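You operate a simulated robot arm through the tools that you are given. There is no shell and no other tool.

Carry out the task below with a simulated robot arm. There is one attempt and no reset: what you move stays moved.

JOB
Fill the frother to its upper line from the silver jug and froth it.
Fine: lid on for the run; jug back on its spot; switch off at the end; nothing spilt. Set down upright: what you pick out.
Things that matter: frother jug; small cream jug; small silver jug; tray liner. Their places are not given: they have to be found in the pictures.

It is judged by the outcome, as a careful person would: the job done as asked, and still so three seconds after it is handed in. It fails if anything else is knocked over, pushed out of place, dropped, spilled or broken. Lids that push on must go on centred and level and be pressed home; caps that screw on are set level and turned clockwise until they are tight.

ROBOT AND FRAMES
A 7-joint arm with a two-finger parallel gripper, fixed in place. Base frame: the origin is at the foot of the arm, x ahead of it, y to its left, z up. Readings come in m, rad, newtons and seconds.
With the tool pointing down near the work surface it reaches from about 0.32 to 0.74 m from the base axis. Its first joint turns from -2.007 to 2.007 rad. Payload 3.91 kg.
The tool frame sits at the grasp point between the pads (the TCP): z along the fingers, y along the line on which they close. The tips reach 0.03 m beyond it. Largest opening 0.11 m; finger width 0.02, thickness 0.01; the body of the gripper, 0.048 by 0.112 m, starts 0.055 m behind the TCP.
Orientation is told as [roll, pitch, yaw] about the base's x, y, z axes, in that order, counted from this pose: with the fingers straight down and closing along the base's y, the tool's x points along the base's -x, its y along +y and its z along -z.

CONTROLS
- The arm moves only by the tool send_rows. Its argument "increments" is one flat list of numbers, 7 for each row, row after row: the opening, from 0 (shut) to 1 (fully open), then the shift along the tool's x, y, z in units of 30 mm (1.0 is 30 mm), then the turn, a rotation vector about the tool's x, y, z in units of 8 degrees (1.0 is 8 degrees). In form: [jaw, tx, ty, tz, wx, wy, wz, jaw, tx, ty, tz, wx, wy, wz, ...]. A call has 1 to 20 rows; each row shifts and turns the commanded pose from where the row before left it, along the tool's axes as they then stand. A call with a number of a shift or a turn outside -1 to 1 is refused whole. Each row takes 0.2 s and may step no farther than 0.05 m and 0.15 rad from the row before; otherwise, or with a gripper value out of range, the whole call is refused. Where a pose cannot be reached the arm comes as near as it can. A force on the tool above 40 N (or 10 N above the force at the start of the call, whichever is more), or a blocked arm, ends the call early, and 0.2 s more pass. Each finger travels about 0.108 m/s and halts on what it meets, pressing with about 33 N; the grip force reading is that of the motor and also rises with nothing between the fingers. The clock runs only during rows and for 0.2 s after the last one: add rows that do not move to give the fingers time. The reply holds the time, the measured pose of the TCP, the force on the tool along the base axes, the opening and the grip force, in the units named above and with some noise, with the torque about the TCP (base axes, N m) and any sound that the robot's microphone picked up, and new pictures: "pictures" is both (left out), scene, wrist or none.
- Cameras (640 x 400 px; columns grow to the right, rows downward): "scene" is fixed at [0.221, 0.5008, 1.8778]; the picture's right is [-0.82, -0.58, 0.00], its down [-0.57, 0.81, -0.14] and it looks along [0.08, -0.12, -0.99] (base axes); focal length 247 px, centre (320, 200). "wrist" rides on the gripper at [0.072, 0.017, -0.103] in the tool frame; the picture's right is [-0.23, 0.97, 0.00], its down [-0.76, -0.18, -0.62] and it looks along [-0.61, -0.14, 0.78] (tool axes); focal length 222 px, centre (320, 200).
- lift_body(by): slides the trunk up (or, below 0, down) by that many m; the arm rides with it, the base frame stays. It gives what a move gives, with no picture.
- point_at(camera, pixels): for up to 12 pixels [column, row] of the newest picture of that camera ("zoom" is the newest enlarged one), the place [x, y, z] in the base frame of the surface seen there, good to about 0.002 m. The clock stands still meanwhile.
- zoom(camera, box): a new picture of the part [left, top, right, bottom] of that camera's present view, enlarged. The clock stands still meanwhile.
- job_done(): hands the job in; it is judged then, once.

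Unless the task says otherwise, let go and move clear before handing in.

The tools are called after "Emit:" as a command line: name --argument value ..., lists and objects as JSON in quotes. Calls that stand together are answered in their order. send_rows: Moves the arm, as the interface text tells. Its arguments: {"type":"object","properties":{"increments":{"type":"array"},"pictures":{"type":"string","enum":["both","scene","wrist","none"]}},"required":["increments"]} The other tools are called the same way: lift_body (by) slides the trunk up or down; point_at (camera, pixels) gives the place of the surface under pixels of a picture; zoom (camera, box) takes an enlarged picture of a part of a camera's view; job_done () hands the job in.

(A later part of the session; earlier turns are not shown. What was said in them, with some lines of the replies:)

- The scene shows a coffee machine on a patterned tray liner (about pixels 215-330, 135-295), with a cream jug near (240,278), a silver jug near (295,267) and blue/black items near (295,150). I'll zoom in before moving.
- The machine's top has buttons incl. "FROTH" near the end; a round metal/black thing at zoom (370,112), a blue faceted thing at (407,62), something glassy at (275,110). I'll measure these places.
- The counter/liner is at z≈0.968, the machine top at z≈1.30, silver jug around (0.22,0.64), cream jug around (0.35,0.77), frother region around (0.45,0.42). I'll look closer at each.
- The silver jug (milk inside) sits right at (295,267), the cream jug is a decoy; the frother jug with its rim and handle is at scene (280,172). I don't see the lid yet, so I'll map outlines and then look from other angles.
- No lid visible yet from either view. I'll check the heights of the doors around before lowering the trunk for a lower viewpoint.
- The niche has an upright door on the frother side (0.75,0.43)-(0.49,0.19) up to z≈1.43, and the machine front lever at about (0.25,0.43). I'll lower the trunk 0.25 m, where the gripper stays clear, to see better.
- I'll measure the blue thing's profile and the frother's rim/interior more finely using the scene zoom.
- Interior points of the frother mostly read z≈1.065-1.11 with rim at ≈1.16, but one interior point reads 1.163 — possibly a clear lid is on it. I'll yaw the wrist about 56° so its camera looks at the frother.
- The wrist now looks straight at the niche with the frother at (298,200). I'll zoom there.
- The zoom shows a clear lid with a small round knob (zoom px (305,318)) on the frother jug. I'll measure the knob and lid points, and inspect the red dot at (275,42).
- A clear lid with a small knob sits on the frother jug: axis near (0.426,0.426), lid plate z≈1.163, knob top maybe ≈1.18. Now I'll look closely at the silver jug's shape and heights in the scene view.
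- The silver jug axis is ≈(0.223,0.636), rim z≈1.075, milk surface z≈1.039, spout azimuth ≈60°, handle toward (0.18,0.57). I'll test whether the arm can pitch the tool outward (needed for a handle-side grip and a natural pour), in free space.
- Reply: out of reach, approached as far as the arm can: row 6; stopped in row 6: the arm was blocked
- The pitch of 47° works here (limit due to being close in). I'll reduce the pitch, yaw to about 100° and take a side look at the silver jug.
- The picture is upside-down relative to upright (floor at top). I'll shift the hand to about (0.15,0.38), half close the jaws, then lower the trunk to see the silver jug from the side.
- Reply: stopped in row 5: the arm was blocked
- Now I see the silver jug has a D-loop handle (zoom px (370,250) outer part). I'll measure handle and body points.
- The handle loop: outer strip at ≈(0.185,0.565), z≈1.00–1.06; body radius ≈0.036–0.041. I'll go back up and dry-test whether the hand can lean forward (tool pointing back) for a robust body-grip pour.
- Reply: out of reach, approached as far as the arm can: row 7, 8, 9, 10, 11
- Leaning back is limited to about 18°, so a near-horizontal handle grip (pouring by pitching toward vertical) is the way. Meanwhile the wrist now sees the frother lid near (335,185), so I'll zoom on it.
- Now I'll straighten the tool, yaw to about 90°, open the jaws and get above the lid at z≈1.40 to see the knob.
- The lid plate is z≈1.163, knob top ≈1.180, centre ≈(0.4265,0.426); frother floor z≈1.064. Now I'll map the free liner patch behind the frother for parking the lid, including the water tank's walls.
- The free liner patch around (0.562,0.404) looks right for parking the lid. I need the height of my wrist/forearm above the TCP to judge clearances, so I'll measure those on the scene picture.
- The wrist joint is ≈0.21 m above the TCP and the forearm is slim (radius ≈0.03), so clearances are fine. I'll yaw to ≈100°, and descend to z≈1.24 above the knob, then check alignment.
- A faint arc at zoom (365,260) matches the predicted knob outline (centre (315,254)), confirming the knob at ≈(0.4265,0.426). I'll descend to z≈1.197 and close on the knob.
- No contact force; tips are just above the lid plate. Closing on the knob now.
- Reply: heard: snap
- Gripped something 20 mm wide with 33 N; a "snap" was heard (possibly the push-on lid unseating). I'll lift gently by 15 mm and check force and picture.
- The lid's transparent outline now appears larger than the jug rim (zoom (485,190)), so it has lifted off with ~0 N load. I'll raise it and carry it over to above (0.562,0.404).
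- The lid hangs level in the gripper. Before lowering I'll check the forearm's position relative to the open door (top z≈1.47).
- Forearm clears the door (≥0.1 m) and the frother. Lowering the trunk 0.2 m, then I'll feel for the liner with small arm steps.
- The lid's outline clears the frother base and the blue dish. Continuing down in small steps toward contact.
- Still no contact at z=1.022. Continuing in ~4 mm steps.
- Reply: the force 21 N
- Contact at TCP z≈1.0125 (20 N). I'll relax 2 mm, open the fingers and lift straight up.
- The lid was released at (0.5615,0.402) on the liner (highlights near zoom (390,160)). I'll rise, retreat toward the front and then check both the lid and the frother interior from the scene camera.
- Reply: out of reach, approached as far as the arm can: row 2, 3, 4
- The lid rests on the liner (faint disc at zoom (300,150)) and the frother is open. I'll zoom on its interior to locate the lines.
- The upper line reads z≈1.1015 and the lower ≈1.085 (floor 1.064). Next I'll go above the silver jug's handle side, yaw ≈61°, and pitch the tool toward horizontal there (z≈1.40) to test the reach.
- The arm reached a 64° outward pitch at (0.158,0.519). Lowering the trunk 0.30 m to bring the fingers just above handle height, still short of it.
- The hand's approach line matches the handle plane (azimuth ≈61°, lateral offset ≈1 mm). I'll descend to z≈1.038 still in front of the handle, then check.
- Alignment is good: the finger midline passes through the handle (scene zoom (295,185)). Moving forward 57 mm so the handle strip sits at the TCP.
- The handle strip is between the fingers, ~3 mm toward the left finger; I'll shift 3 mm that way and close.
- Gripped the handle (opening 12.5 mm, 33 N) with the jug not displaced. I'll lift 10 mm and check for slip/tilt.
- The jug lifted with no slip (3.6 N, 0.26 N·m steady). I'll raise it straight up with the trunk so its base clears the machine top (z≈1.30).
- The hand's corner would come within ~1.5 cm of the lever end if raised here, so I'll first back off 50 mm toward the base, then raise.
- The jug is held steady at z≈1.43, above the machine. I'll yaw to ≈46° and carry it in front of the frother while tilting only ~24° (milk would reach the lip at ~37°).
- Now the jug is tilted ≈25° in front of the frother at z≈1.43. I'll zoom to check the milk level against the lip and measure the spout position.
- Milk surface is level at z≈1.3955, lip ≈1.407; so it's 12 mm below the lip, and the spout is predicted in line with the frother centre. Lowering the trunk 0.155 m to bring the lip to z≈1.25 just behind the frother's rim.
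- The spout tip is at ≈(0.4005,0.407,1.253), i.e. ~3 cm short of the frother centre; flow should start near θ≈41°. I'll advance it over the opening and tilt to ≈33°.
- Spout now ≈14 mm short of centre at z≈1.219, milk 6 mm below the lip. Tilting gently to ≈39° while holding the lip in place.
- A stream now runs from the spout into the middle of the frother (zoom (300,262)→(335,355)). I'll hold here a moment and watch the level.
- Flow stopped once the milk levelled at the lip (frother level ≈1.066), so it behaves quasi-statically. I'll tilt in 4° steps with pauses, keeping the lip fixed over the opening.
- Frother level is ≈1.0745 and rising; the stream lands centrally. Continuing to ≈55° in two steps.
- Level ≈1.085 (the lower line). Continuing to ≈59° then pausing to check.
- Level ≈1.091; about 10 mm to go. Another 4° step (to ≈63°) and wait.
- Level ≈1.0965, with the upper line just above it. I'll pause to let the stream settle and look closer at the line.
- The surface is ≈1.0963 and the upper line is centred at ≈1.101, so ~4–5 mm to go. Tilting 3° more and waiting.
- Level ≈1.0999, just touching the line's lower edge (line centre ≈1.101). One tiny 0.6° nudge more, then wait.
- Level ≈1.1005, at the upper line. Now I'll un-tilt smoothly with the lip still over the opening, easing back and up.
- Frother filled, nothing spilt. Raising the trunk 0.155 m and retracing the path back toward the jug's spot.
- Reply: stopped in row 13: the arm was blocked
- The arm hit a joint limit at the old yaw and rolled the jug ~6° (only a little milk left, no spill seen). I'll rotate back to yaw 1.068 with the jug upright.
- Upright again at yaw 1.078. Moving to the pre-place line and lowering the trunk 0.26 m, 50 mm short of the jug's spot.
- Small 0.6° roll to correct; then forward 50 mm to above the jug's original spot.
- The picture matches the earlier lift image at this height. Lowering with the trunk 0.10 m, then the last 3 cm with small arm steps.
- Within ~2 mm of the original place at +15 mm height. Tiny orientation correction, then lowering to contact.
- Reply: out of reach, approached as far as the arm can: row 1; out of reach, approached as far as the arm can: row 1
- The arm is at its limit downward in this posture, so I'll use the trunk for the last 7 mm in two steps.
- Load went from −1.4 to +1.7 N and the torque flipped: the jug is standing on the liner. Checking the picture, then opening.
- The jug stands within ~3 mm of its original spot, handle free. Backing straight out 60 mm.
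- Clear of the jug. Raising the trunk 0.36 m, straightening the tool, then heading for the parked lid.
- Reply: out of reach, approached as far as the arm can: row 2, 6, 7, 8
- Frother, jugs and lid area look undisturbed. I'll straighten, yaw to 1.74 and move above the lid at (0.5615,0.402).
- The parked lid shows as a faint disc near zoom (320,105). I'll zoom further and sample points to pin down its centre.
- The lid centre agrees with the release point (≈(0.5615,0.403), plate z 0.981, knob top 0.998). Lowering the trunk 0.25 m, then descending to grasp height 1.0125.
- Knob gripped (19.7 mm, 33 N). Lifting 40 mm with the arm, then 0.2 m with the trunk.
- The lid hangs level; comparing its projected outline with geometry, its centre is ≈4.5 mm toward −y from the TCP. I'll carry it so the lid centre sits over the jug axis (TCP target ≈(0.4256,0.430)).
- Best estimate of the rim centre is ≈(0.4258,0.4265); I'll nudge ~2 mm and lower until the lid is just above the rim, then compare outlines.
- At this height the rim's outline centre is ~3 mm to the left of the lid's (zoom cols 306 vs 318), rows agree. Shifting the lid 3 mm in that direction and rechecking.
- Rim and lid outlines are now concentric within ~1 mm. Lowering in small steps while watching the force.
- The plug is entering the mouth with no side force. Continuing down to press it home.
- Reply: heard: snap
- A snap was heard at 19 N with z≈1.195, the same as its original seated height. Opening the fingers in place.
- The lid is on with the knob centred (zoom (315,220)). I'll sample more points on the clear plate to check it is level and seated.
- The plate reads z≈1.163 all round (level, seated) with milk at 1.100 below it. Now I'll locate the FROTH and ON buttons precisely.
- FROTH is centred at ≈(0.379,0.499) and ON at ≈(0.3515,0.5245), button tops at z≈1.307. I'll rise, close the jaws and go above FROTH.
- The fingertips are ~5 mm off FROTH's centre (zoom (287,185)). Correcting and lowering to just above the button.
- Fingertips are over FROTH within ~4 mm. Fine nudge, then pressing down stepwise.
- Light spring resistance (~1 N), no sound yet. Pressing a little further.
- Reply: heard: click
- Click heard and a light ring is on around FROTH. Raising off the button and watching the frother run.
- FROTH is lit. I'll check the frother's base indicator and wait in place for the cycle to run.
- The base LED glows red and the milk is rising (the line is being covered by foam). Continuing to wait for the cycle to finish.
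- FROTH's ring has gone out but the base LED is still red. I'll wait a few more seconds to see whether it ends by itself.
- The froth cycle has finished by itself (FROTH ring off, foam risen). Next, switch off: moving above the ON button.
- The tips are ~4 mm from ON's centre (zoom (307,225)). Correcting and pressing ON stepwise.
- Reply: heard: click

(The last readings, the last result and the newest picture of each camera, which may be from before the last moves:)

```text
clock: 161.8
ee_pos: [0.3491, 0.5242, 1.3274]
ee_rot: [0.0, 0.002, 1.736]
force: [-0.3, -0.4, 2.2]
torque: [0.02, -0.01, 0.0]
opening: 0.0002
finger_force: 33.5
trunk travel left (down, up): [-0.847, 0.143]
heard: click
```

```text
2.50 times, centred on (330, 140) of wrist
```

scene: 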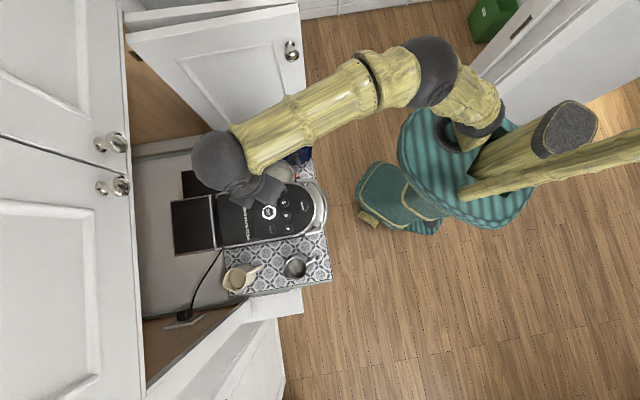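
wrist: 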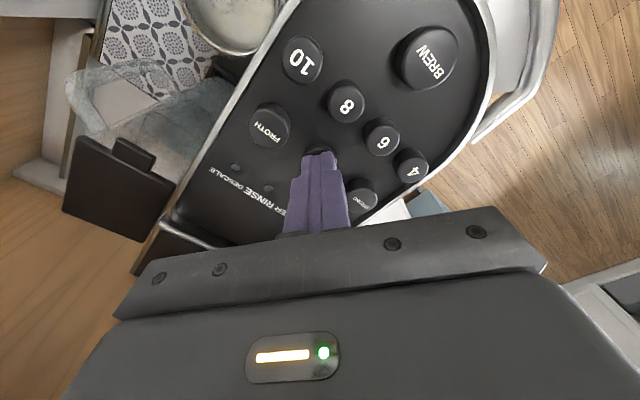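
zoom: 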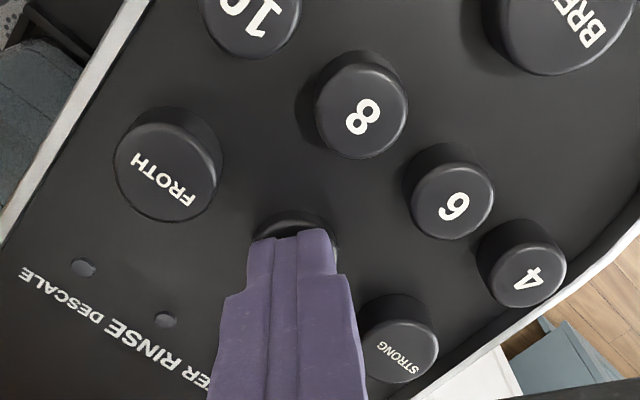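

Click heard and the ON ring is dark: the machine is off. Raising clear and withdrawing, then checking everything.

Emit:
send_rows --increments '[0, 0, 0, -0.5, 0, 0, 0, 0, 0, 0, -0.9, 0, 0, 0, 0, 0, 0, -0.9, 0, 0, 0, 0, 0, 0, 0, 0, 0, 0]' --pictures "both"

Emit:
zoom --camera "scene" --box '[255, 145, 315, 195]'

Emit:
zoom --camera "wrist" --box '[200, 20, 440, 220]'

```text
clock: 162.8
ee_pos: [0.3486, 0.5222, 1.3976]
ee_rot: [0.0, 0.003, 1.735]
force: [-0.8, 0.6, 1.1]
torque: [0.01, -0.02, -0.02]
opening: 0.0
finger_force: 33.0
trunk travel left (down, up): [-0.847, 0.143]
```

scene: 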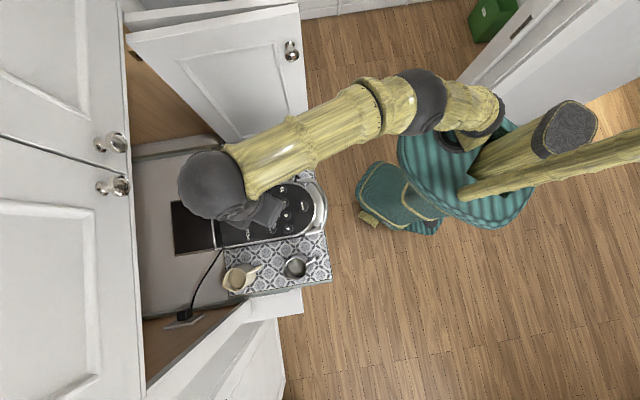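
wrist: 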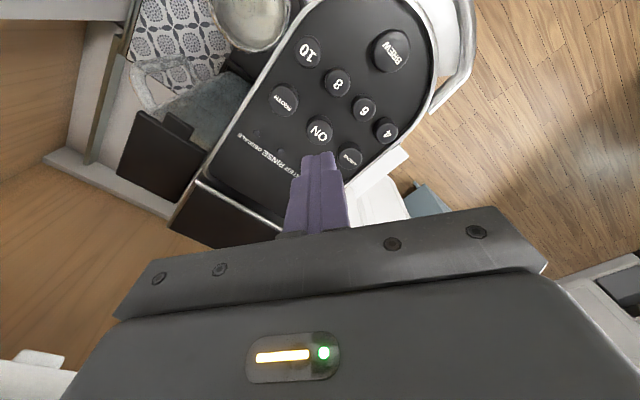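

```text
8.00 times, centred on (285, 170) of scene
```

zoom: 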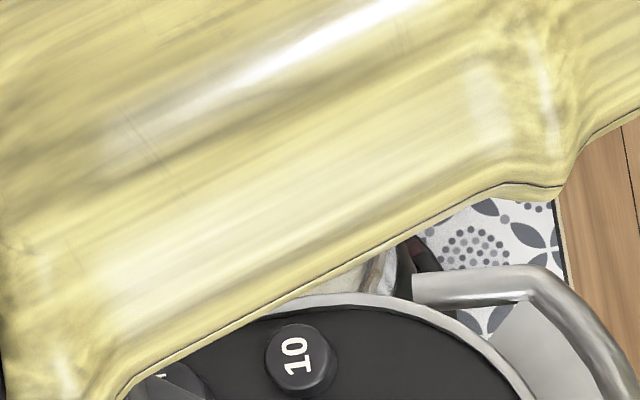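

```text
2.00 times, centred on (320, 120) of wrist
```

zoom: 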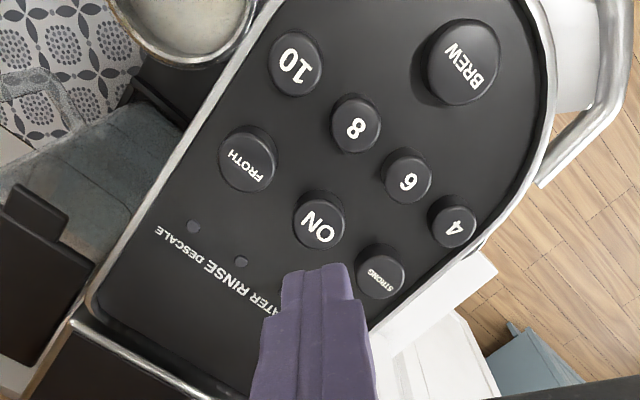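

All rings are dark and the LED is off. Withdrawing the arm toward the base for a final check.

Emit:
send_rows --increments '[0, 0.942, 0.488, 0, 0, 0, 0, 0, 0.942, 0.488, 0, 0, 0, 0, 0, 0.942, 0.488, 0, 0, 0, 0, 0, 0.942, 0.488, 0, 0, 0, 0, 0, 0.942, 0.488, 0, 0, 0, 0, 0, 0.942, 0.488, 0, 0, 0, 0, 0, 0.942, 0.488, 0, 0, 0, 0, 0, 0.942, 0.488, 0, 0, 0, 0]' --pictures "both"

Emit:
zoom --camera "scene" --box '[205, 130, 335, 210]'

Emit:
zoom --camera "scene" --box '[205, 210, 335, 300]'

Emit:
zoom --camera "wrist" --box '[140, 30, 380, 230]'

```text
clock: 164.6
ee_pos: [0.2695, 0.2791, 1.401]
ee_rot: [-0.002, 0.002, 1.735]
force: [0.0, -0.5, 0.4]
torque: [0.05, -0.01, 0.0]
opening: 0.0
finger_force: 32.9
trunk travel left (down, up): [-0.847, 0.143]
```

scene: 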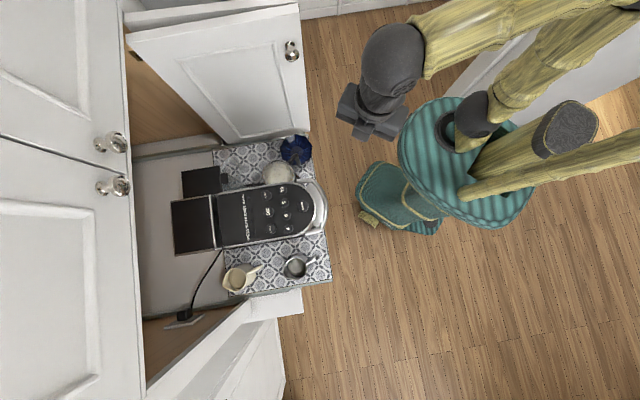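
wrist: 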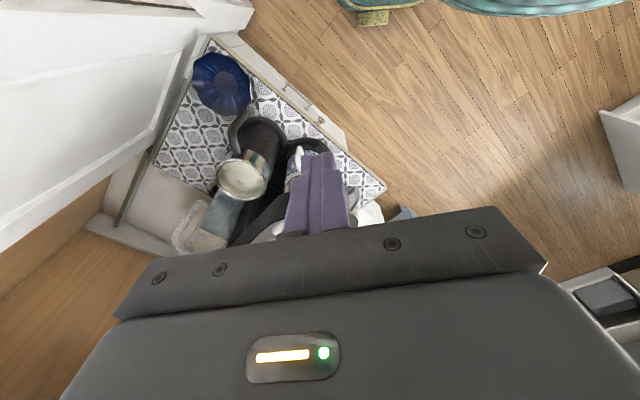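

```text
4.92 times, centred on (270, 170) of scene
```

zoom: 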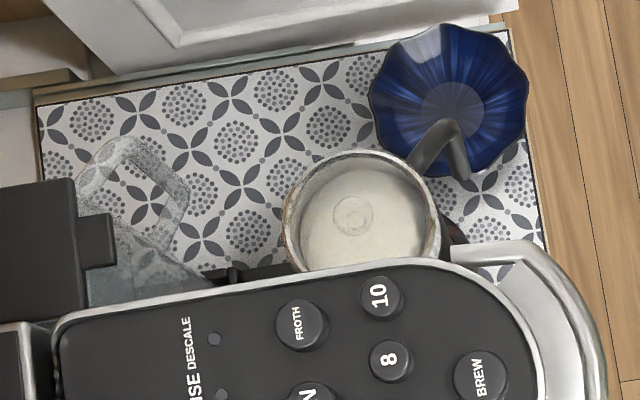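

```text
4.44 times, centred on (270, 255) of scene
```

zoom: 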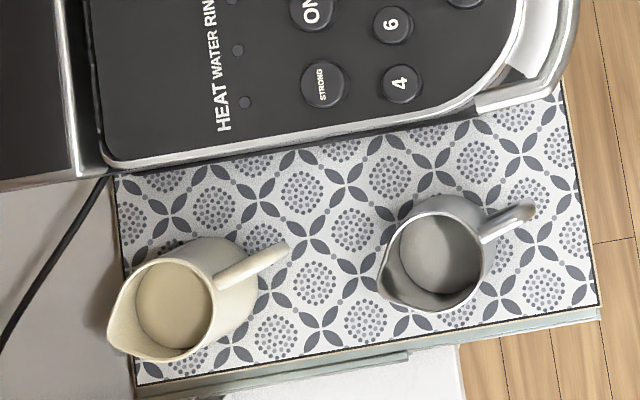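

```text
2.00 times, centred on (260, 130) of wrist
```

zoom: 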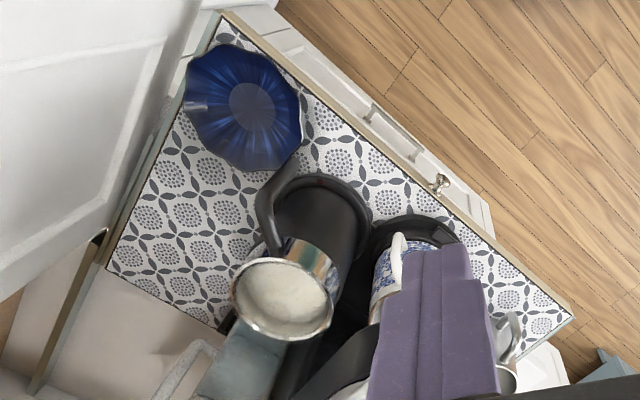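

The final pictures show the lid on the frother with foam risen, and the silver jug upright on its spot. The cream jug, blue dish and cup are undisturbed, all machine lights are off, and the liner is clean. The arm is clear, so I'm handing in.

Emit:
job_done

```text
The job is handed in.
```

The frother is filled to its upper line from the silver jug and frothed, and I have handed the job in. No verdict came back, so this is what the last pictures and readings showed:

- **Fill:** the milk stood at z ≈ 1.1005 m, and I measured the upper line at about 1.101 m.
- **Lid:** it snapped on and read level all round before I started the froth cycle, and it stayed on for the run. To pour, I had parked it on the tray liner behind the frother.
- **Froth:** FROTH lit, the milk rose, and the light went out by itself.
- **Switch:** I pressed ON afterwards and every light on the machine went out.
- **Silver jug:** it is upright, about 3 mm from where it started. It tipped about 6° on the way back when the arm reached a joint limit. There was little milk left in it and none came out.
- **Everything else:** the cream jug, blue dish and cup look untouched. I saw no milk on the liner.

The arm is withdrawn and holding nothing.
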